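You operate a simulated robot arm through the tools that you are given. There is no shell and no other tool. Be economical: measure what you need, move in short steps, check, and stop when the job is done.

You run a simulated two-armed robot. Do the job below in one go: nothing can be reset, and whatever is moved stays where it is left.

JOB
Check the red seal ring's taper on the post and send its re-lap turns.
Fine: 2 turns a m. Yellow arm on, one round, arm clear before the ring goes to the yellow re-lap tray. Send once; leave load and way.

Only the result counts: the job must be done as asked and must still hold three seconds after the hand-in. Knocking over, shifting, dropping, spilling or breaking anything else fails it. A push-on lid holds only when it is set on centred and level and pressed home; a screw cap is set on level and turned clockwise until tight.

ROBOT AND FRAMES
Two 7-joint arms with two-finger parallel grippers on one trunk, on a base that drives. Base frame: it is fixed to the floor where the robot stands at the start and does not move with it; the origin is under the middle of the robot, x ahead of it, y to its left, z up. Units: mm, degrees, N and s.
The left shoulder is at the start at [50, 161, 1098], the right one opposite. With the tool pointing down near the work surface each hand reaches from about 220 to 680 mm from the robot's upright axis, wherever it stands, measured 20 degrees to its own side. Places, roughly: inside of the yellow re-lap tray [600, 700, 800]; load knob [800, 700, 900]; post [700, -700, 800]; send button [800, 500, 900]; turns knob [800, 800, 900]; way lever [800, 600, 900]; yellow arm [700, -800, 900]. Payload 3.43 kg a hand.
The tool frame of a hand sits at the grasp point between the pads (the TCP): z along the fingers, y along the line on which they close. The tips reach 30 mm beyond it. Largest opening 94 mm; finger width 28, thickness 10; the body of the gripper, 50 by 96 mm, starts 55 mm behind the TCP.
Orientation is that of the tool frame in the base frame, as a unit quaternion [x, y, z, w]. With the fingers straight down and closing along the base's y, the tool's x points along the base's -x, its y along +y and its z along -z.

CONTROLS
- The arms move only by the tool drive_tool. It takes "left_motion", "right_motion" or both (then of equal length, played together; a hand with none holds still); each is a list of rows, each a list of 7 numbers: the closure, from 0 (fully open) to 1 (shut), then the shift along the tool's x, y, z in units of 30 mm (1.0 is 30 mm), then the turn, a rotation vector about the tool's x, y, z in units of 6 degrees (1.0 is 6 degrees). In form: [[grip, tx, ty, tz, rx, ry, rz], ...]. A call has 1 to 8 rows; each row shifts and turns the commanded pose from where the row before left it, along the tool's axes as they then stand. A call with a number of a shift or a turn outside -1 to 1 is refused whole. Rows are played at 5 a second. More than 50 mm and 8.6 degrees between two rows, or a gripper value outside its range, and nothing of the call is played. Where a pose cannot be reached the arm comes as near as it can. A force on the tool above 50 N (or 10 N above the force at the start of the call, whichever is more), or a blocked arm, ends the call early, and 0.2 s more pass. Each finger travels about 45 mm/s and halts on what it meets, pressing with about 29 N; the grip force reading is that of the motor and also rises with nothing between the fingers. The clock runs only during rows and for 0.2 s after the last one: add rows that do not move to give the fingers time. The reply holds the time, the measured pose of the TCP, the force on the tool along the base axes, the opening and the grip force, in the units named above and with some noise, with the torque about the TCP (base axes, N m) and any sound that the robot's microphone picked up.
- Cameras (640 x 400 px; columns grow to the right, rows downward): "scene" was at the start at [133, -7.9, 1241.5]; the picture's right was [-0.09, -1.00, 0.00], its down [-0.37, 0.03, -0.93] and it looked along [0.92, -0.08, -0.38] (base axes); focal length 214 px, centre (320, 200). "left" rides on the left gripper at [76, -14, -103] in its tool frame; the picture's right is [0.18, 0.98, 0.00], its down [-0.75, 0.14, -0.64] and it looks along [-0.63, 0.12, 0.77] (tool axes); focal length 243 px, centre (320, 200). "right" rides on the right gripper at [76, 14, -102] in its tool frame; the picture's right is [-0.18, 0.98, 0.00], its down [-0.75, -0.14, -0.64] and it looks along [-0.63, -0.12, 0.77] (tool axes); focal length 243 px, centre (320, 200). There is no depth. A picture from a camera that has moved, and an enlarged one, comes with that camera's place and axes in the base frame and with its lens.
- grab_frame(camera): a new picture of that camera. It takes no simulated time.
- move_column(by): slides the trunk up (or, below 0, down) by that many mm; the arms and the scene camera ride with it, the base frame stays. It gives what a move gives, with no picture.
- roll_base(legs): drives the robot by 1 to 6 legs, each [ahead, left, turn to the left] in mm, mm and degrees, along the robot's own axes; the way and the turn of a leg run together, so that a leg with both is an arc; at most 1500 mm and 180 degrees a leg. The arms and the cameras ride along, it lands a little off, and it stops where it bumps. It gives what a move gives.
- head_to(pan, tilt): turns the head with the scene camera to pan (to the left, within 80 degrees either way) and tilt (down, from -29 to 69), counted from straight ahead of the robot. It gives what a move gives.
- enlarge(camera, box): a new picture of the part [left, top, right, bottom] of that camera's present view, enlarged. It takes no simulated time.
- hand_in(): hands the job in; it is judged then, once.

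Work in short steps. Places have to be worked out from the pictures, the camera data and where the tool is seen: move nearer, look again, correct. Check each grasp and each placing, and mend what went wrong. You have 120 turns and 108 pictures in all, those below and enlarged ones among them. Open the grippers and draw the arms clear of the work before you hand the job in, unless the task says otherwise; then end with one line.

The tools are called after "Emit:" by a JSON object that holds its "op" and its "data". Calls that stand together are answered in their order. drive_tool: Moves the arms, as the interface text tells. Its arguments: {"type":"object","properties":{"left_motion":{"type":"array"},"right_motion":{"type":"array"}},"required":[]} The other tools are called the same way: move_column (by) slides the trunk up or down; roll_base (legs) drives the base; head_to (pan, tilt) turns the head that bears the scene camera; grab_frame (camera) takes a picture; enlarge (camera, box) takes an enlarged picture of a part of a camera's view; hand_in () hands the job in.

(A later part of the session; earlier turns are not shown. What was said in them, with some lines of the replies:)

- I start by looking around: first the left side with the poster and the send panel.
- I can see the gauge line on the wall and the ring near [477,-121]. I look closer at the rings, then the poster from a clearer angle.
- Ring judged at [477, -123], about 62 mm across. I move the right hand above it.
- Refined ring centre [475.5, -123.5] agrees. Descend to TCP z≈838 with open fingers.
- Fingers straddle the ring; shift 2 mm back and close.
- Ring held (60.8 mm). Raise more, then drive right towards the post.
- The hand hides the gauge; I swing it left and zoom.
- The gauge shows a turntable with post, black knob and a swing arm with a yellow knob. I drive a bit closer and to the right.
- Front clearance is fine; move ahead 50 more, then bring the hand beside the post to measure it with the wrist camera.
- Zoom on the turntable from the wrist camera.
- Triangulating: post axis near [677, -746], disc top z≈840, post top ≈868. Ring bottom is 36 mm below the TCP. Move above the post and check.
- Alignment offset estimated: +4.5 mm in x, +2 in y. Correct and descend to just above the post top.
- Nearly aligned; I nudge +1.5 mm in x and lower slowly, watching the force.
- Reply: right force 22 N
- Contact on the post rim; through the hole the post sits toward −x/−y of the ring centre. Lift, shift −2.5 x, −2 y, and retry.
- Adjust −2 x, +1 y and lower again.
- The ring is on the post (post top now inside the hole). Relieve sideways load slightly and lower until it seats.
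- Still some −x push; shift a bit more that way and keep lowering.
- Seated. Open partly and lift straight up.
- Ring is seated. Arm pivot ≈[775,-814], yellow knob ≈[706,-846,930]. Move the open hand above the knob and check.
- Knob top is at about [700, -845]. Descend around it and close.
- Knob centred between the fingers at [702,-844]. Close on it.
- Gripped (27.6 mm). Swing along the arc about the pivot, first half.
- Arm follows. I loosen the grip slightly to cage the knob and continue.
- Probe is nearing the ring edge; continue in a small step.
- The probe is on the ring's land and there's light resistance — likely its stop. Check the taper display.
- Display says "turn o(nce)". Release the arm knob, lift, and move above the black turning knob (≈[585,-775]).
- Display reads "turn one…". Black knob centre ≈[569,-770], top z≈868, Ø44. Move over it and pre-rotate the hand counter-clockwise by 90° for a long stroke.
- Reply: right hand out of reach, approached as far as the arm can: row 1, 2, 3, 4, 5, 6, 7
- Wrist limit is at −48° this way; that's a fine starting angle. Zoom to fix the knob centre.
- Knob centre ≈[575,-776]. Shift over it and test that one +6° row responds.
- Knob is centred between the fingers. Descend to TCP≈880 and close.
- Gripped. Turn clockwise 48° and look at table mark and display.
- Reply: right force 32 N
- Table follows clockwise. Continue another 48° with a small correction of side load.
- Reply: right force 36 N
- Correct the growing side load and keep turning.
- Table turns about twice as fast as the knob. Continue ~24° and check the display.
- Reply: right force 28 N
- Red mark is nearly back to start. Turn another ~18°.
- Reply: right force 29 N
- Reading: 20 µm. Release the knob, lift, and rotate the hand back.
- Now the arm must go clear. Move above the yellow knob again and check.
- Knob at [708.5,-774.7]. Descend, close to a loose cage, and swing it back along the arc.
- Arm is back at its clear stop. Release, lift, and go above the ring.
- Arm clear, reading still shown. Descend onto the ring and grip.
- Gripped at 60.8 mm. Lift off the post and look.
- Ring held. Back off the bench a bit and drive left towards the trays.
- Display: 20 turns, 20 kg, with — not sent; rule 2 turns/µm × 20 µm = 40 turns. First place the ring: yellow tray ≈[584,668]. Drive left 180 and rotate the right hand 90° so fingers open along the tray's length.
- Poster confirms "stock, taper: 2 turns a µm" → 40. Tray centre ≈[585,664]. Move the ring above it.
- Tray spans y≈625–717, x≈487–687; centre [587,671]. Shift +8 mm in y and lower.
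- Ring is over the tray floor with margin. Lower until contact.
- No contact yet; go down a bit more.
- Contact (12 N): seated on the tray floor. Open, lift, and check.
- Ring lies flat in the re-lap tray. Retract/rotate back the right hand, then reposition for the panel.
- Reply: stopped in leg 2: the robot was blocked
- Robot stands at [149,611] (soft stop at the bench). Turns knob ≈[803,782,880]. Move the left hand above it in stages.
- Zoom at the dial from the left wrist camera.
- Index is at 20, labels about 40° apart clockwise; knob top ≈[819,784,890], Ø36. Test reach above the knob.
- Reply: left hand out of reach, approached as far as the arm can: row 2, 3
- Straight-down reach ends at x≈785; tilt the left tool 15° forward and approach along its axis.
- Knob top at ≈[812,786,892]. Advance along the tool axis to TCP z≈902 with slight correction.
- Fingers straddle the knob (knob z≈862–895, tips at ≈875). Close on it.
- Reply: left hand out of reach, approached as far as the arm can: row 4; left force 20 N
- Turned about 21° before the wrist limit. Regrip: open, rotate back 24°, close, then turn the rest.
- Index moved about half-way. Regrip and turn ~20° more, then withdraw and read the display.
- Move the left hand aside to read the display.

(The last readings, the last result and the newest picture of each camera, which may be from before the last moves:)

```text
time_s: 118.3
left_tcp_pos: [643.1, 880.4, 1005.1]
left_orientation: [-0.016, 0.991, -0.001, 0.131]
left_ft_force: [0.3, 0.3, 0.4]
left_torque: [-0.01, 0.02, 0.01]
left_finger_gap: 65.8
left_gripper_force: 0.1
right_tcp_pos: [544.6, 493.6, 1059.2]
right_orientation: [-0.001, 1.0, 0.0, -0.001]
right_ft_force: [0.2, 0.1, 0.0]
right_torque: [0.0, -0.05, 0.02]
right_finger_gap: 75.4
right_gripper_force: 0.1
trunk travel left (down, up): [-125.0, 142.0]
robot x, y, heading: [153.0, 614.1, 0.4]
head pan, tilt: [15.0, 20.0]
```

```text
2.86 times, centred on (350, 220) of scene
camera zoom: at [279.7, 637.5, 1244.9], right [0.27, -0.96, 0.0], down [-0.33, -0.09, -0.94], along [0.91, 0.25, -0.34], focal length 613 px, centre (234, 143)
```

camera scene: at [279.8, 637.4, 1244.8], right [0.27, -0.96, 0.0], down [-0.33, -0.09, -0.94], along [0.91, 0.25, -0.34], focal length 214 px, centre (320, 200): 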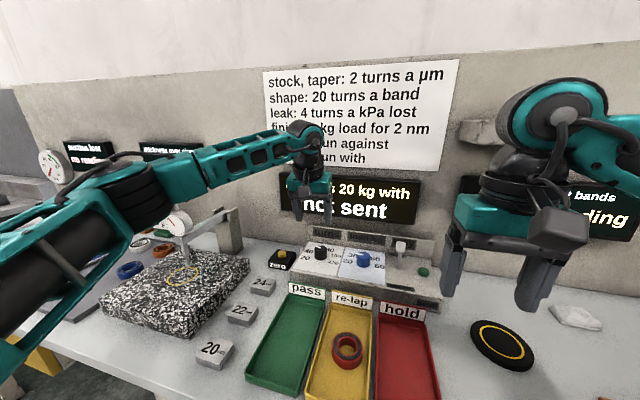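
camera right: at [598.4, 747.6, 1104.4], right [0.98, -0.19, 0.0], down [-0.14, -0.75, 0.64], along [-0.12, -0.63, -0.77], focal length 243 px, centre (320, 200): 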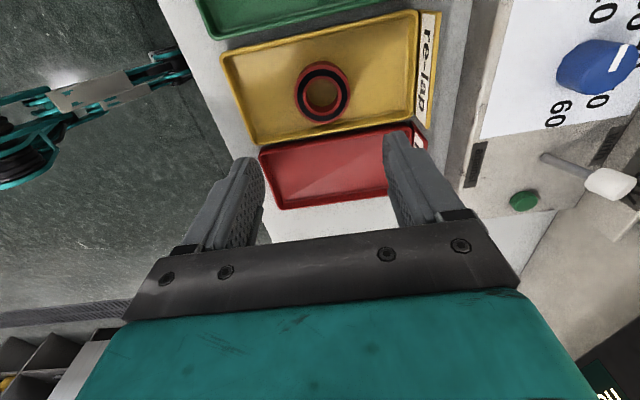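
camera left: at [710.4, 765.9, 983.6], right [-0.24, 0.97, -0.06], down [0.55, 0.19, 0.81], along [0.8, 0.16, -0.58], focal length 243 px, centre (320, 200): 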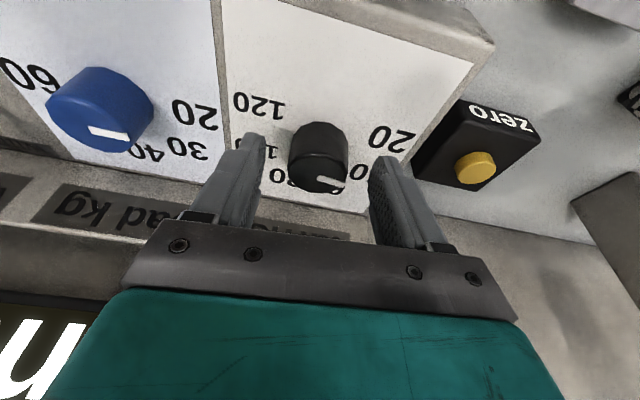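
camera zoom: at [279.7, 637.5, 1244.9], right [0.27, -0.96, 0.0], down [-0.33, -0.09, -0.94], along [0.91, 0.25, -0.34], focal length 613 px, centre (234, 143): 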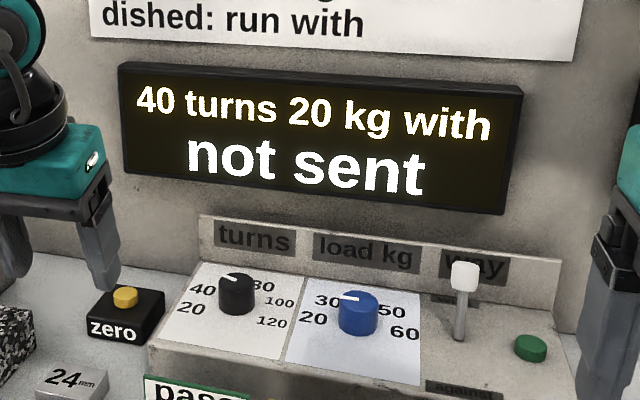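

Display now reads 40 turns 20 kg with. Bring the right hand (fingers shut, tilted 15°) above the send button ≈[817,497,868].

Emit:
{"op": "drive_tool", "data": {"right_motion": [[1, 0, 0, 0, 0, -1, 0], [1, 0, 0, 0, 0, -1, 0], [1, 0, 0, 0, 0, -0.5, 0], [1, -1, 0, 0, 0, 0, 0], [1, -1, 0, 0, 0, 0, 0], [1, -1, 0, 0.3, 0, 0, 0], [1, -1, 0, 0.5, 0, 0, 0], [1, -1, 0, 0.5, 0, 0, 0]]}}

Emit:
{"op": "drive_tool", "data": {"right_motion": [[1, -0.9, 0.03, 0.7, 0, 0, 0], [1, -0.9, 0.03, 0.7, 0, 0, 0], [1, -0.5, 0, 0.9, 0, 0, 0], [1, 0, 0, 0.5, 0, 0, 0], [1, 0, 0, 0, 0, 0, 0]]}}

Emit:
{"op": "grab_frame", "data": {"camera": "right"}}

Emit:
{"op": "enlarge", "data": {"camera": "scene", "box": [320, 170, 500, 300]}}

```text
time_s: 120.1
left_tcp_pos: [642.9, 880.4, 1005.2]
left_orientation: [-0.015, 0.991, -0.001, 0.13]
left_ft_force: [0.6, 0.3, -0.2]
left_torque: [0.01, -0.03, 0.04]
left_finger_gap: 65.7
left_gripper_force: 0.1
right_tcp_pos: [700.1, 493.9, 1058.3]
right_orientation: [0.0, 0.991, -0.001, 0.13]
right_ft_force: [0.4, 0.2, -0.2]
right_torque: [0.0, -0.03, 0.01]
right_finger_gap: 0.2
right_gripper_force: 28.9
trunk travel left (down, up): [-125.0, 142.0]
robot x, y, heading: [149.8, 607.8, 0.5]
head pan, tilt: [15.0, 20.0]
```

```text
time_s: 121.3
left_tcp_pos: [644.2, 879.9, 1005.5]
left_orientation: [-0.016, 0.991, -0.001, 0.13]
left_ft_force: [0.4, 0.2, 0.7]
left_torque: [-0.03, -0.01, 0.0]
left_finger_gap: 65.8
left_gripper_force: 0.0
right_tcp_pos: [789.0, 496.4, 995.9]
right_orientation: [-0.001, 0.992, 0.0, 0.129]
right_ft_force: [0.4, 0.4, -0.7]
right_torque: [-0.01, -0.03, 0.0]
right_finger_gap: 0.1
right_gripper_force: 29.4
trunk travel left (down, up): [-125.0, 142.0]
robot x, y, heading: [149.3, 607.8, 0.4]
head pan, tilt: [15.0, 20.0]
```

```text
27 pictures are left
camera right: at [689.2, 509.5, 1075.7], right [0.18, 0.98, 0.05], down [0.56, -0.14, 0.81], along [0.81, -0.12, -0.58], focal length 243 px, centre (320, 200)
```

right: 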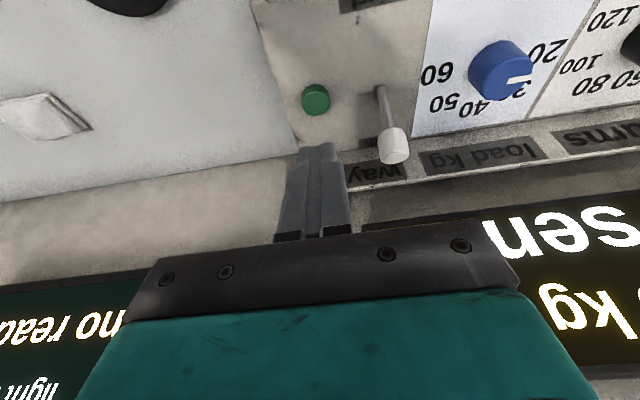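

```text
3.08 times, centred on (410, 235) of scene
camera zoom: at [279.9, 637.2, 1244.8], right [0.27, -0.96, 0.0], down [-0.33, -0.09, -0.94], along [0.91, 0.25, -0.34], focal length 660 px, centre (43, 92)
```

zoom: 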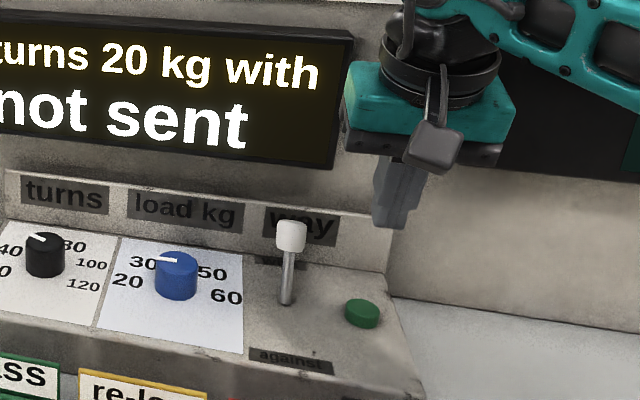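

Button ≈[816,494,872]; the tool axis runs right to it. Advance to about 18 mm above.

Emit:
{"op": "drive_tool", "data": {"right_motion": [[1, 0.08, -0.06, 0.7, 0, 0, 0], [1, 0, 0, 0.8, 0, 0, 0], [1, 0, 0, 0.8, 0, 0, 0], [1, 0, 0, 0.3, 0, 0, 0], [1, 0, 0, 0, 0, 0, 0]]}}

Emit:
{"op": "enlarge", "data": {"camera": "right", "box": [220, 50, 420, 250]}}

Emit:
{"op": "enlarge", "data": {"camera": "scene", "box": [350, 190, 470, 290]}}

```text
time_s: 122.5
left_tcp_pos: [644.1, 878.9, 1006.6]
left_orientation: [-0.015, 0.991, -0.002, 0.129]
left_ft_force: [0.3, -1.3, -0.2]
left_torque: [0.01, -0.01, -0.01]
left_finger_gap: 65.8
left_gripper_force: 0.0
right_tcp_pos: [805.9, 494.8, 919.0]
right_orientation: [-0.001, 0.992, 0.0, 0.13]
right_ft_force: [-0.1, 0.9, 0.7]
right_torque: [-0.01, -0.02, 0.0]
right_finger_gap: 0.2
right_gripper_force: 28.9
trunk travel left (down, up): [-125.0, 142.0]
robot x, y, heading: [149.7, 606.5, 0.6]
head pan, tilt: [15.0, 20.0]
```

```text
2.00 times, centred on (320, 150) of right
camera zoom: at [705.7, 507.4, 999.1], right [0.18, 0.98, 0.05], down [0.56, -0.14, 0.81], along [0.81, -0.12, -0.58], focal length 485 px, centre (320, 300)
```

zoom: 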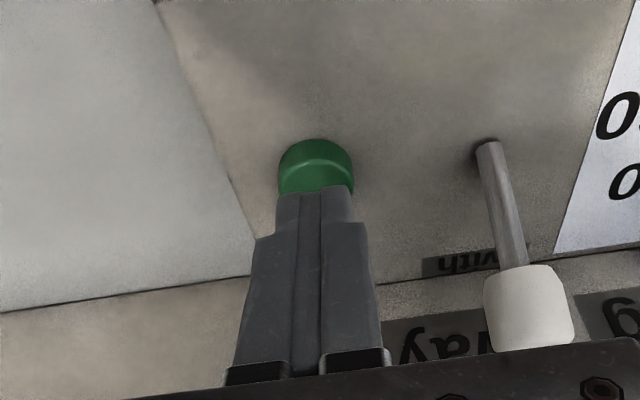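

```text
4.00 times, centred on (410, 240) of scene
camera zoom: at [279.9, 637.2, 1244.8], right [0.27, -0.96, 0.0], down [-0.33, -0.09, -0.94], along [0.91, 0.25, -0.34], focal length 858 px, centre (-40, 40)
```

zoom: 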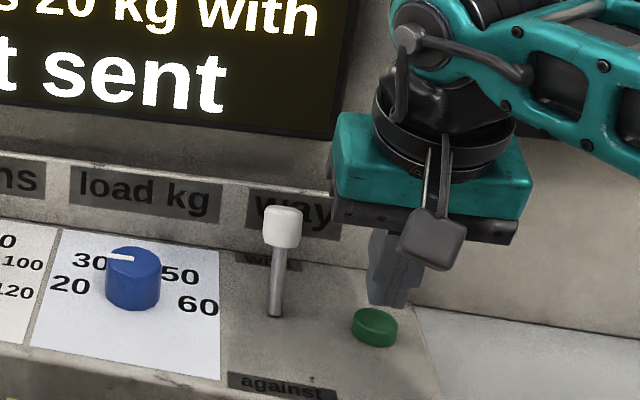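

Slight −5 mm x correction, then press gently.

Emit:
{"op": "drive_tool", "data": {"right_motion": [[1, 0.17, 0, 0, 0, 0, 0], [1, 0, 0, 0.4, 0, 0, 0], [1, 0, 0, 0.15, 0, 0, 0], [1, 0, 0, 0, 0, 0, 0]]}}

Emit:
{"op": "enlarge", "data": {"camera": "scene", "box": [260, 150, 480, 290]}}

```text
time_s: 123.5
left_tcp_pos: [643.3, 879.1, 1007.0]
left_orientation: [-0.016, 0.991, -0.001, 0.129]
left_ft_force: [0.2, -0.3, 0.3]
left_torque: [0.0, 0.01, 0.0]
left_finger_gap: 65.8
left_gripper_force: 0.0
right_tcp_pos: [803.8, 492.7, 903.3]
right_orientation: [-0.001, 0.992, 0.0, 0.13]
right_ft_force: [0.9, 1.4, 0.5]
right_torque: [-0.01, 0.0, 0.0]
right_finger_gap: 0.0
right_gripper_force: 29.5
trunk travel left (down, up): [-125.0, 142.0]
robot x, y, heading: [149.9, 610.1, 0.7]
head pan, tilt: [15.0, 20.0]
```

```text
2.86 times, centred on (370, 220) of scene
camera zoom: at [279.9, 637.2, 1244.8], right [0.27, -0.96, 0.0], down [-0.33, -0.09, -0.94], along [0.91, 0.25, -0.34], focal length 613 px, centre (177, 143)
```

zoom: 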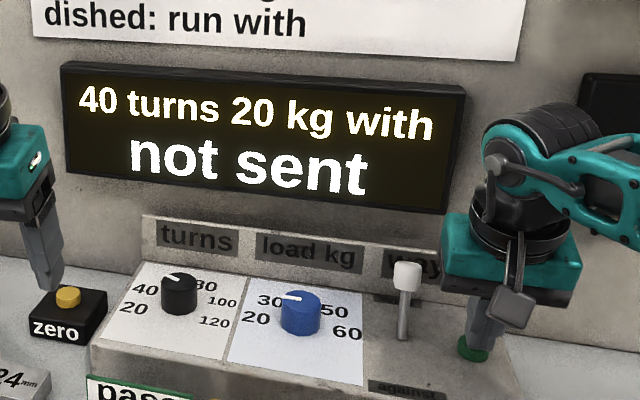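

No contact yet (tip ≈874); press a few millimetres more.

Emit:
{"op": "drive_tool", "data": {"right_motion": [[1, 0, 0, 0.12, 0, 0, 0], [1, 0, 0, 0.1, 0, 0, 0], [1, 0, 0, 0, 0, 0, 0]]}}

Emit:
{"op": "enlarge", "data": {"camera": "scene", "box": [260, 150, 480, 290]}}

```text
time_s: 124.3
left_tcp_pos: [643.3, 878.9, 1005.1]
left_orientation: [-0.016, 0.991, -0.002, 0.13]
left_ft_force: [0.3, 0.5, 0.3]
left_torque: [0.01, 0.04, 0.01]
left_finger_gap: 65.9
left_gripper_force: 0.0
right_tcp_pos: [805.7, 494.3, 898.5]
right_orientation: [-0.002, 0.992, 0.0, 0.13]
right_ft_force: [-0.5, 0.0, 0.0]
right_torque: [0.02, 0.0, -0.02]
right_finger_gap: 0.1
right_gripper_force: 28.9
trunk travel left (down, up): [-125.0, 142.0]
robot x, y, heading: [148.6, 611.8, 0.5]
head pan, tilt: [15.0, 20.0]
```

```text
2.86 times, centred on (370, 220) of scene
camera zoom: at [279.9, 637.2, 1244.8], right [0.27, -0.96, 0.0], down [-0.33, -0.09, -0.94], along [0.91, 0.25, -0.34], focal length 613 px, centre (177, 143)
```

zoom: 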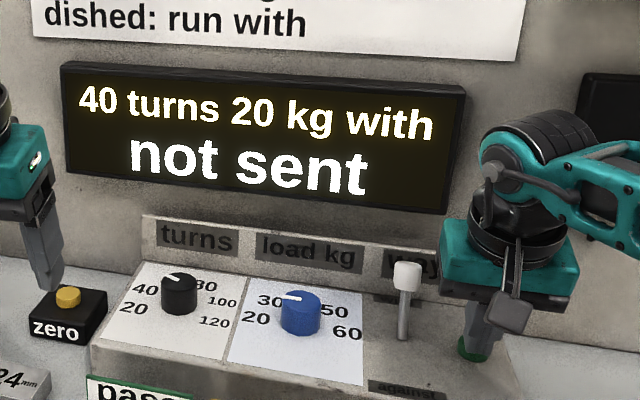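

Still no contact; check from the wrist camera.

Emit:
{"op": "enlarge", "data": {"camera": "right", "box": [260, 70, 380, 170]}}

Emit:
{"op": "enlarge", "data": {"camera": "scene", "box": [390, 230, 450, 290]}}

```text
4.00 times, centred on (320, 120) of right
camera zoom: at [705.9, 507.0, 976.5], right [0.18, 0.98, 0.05], down [0.56, -0.14, 0.81], along [0.81, -0.12, -0.58], focal length 970 px, centre (320, 520)
```

zoom: 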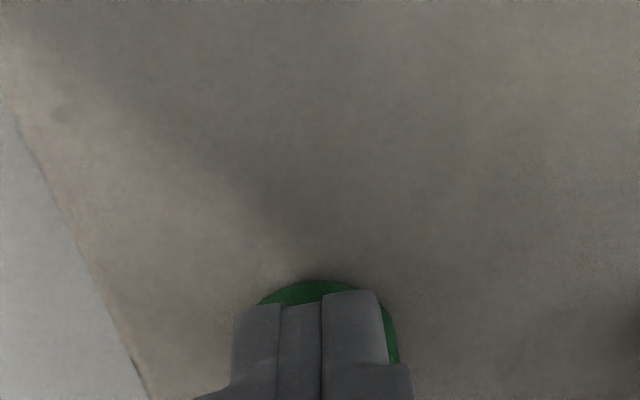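

```text
6.67 times, centred on (420, 260) of scene
camera zoom: at [279.9, 637.2, 1244.8], right [0.27, -0.96, 0.0], down [-0.33, -0.09, -0.94], along [0.91, 0.25, -0.34], focal length 1430 px, centre (-347, -200)
```

zoom: 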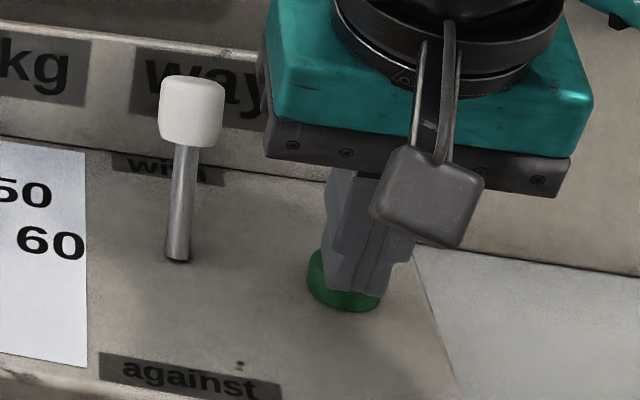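

Tip is right over the button, ~4 mm to −y. Shift and press further.

Emit:
{"op": "drive_tool", "data": {"right_motion": [[1, 0, 0.12, 0, 0, 0, 0], [1, 0, 0, 0.12, 0, 0, 0], [1, 0, 0, 0.1, 0, 0, 0], [1, 0, 0, 0, 0, 0, 0]]}}

Emit:
{"op": "enlarge", "data": {"camera": "scene", "box": [260, 150, 480, 290]}}

```text
time_s: 125.3
left_tcp_pos: [643.7, 880.6, 1006.0]
left_orientation: [-0.016, 0.991, -0.001, 0.132]
left_ft_force: [0.6, 0.5, -0.1]
left_torque: [-0.02, 0.03, -0.02]
left_finger_gap: 65.6
left_gripper_force: 0.0
right_tcp_pos: [807.6, 496.7, 890.4]
right_orientation: [-0.001, 0.992, 0.0, 0.13]
right_ft_force: [-0.4, 0.3, 1.9]
right_torque: [-0.02, -0.01, 0.02]
right_finger_gap: 0.0
right_gripper_force: 29.1
trunk travel left (down, up): [-125.0, 142.0]
robot x, y, heading: [151.9, 612.1, 0.6]
head pan, tilt: [15.0, 20.0]
```

```text
2.86 times, centred on (370, 220) of scene
camera zoom: at [279.7, 637.2, 1244.9], right [0.27, -0.96, 0.0], down [-0.33, -0.09, -0.94], along [0.91, 0.25, -0.34], focal length 613 px, centre (177, 143)
```

zoom: 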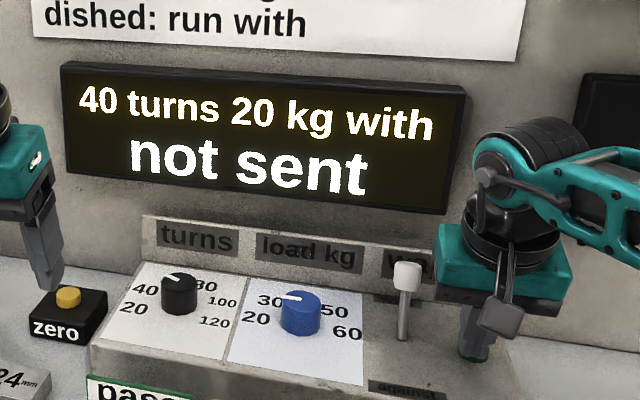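

Force starts (≈2 N): just touching. Press about 3 mm more.

Emit:
{"op": "drive_tool", "data": {"right_motion": [[1, 0, 0, 0.1, 0, 0, 0], [1, 0, 0, 0, 0, 0, 0]]}}

Emit:
{"op": "enlarge", "data": {"camera": "scene", "box": [260, 150, 480, 290]}}

```text
time_s: 125.9
left_tcp_pos: [644.6, 879.3, 1005.3]
left_orientation: [-0.016, 0.991, -0.001, 0.13]
left_ft_force: [0.0, 0.5, 1.0]
left_torque: [-0.01, 0.01, 0.0]
left_finger_gap: 65.9
left_gripper_force: 0.1
right_tcp_pos: [809.3, 496.3, 888.4]
right_orientation: [-0.001, 0.991, 0.0, 0.131]
right_ft_force: [-2.2, 0.8, 3.1]
right_torque: [-0.01, 0.04, -0.02]
right_finger_gap: 0.0
right_gripper_force: 29.5
trunk travel left (down, up): [-125.0, 142.0]
robot x, y, heading: [153.3, 612.9, 0.4]
head pan, tilt: [15.0, 20.0]
heard: click
```

```text
2.86 times, centred on (370, 220) of scene
camera zoom: at [279.5, 637.3, 1244.9], right [0.27, -0.96, 0.0], down [-0.33, -0.09, -0.94], along [0.91, 0.25, -0.34], focal length 613 px, centre (177, 143)
```

zoom: 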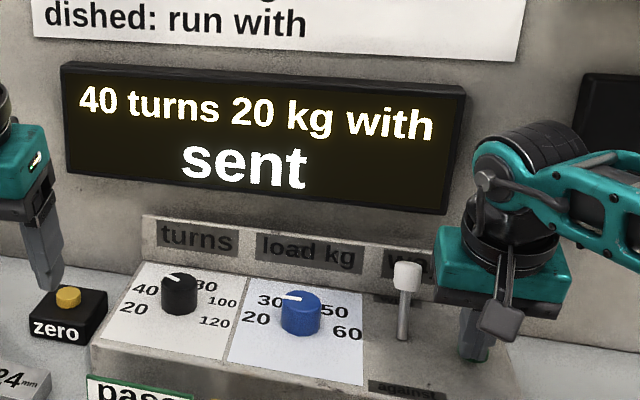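

Click heard; display reads "sent". Withdraw the hand along its axis, then back and open.

Emit:
{"op": "drive_tool", "data": {"right_motion": [[1, 0, 0, -0.6, 0, 0, 0], [1, 0, 0, -1, 0, 0, 0], [1, 0, 0, -1, 0, 0, 0], [1, 0, 0, -1, 0, 0, 0], [1, 0, 0, -1, 0, 0, 0], [0.5, 0.8, 0, -0.7, 0, 0, 0], [0, 1, 0, -0.5, 0, 0, 0], [0, 1, 0, -0.5, 0, 0, 0]]}}

Emit:
{"op": "drive_tool", "data": {"left_motion": [[0, 0, 0, -1, 0, 0, 0], [0, 0.5, 0, -1, 0, 0, 0], [0, 1, 0, -1, 0, 0, 0], [0, 1, 0, -1, 0, 0, 0]], "right_motion": [[0, 1, 0, -0.3, 0, 0, 0], [0, 1, 0, -0.3, 0, 0, 0], [0, 1, 0, -0.3, 0, 0, 0], [0, 1, 0, -0.3, 0, 0, 0]]}}

Emit:
{"op": "grab_frame", "data": {"camera": "scene"}}

```text
time_s: 127.7
left_tcp_pos: [643.2, 879.4, 1007.0]
left_orientation: [-0.016, 0.991, -0.002, 0.131]
left_ft_force: [-0.4, 0.2, 0.2]
left_torque: [0.06, 0.01, -0.01]
left_finger_gap: 65.7
left_gripper_force: 0.0
right_tcp_pos: [677.2, 496.1, 1049.9]
right_orientation: [0.0, 0.991, 0.0, 0.13]
right_ft_force: [-0.2, -0.3, 0.1]
right_torque: [0.01, -0.01, -0.02]
right_finger_gap: 67.0
right_gripper_force: 0.0
trunk travel left (down, up): [-125.0, 142.0]
robot x, y, heading: [150.8, 613.7, 0.4]
head pan, tilt: [15.0, 20.0]
```

```text
time_s: 128.7
left_tcp_pos: [538.6, 876.2, 1101.6]
left_orientation: [-0.015, 0.991, -0.001, 0.13]
left_ft_force: [-0.3, -0.4, -0.1]
left_torque: [-0.01, -0.01, 0.02]
left_finger_gap: 93.9
left_gripper_force: 0.2
right_tcp_pos: [551.6, 496.4, 1052.4]
right_orientation: [0.0, 0.991, 0.0, 0.131]
right_ft_force: [0.6, 0.0, 0.6]
right_torque: [-0.01, -0.01, 0.01]
right_finger_gap: 94.0
right_gripper_force: 0.0
trunk travel left (down, up): [-125.0, 142.0]
robot x, y, heading: [151.9, 610.7, 0.7]
head pan, tilt: [15.0, 20.0]
```

```text
17 pictures are left
camera scene: at [279.4, 637.1, 1245.0], right [0.27, -0.96, 0.0], down [-0.33, -0.09, -0.94], along [0.91, 0.25, -0.34], focal length 214 px, centre (320, 200)
```

scene: 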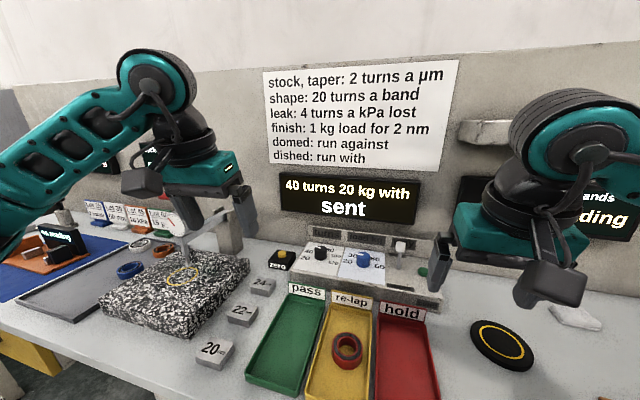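

Sent with 40 turns / 20 kg / with. The ring lies in the yellow re-lap tray, the yellow arm is clear, and both grippers are open and drawn back. I'm handing in.

Emit:
{"op": "hand_in", "data": {}}

```text
The job is handed in.
```

The red seal ring's taper read 20 µm after one round on the post. I sent 40 re-lap turns once, with the load left at 20 kg and the way left at "with". The yellow arm was swung clear first, and the ring now lies in the yellow re-lap tray.
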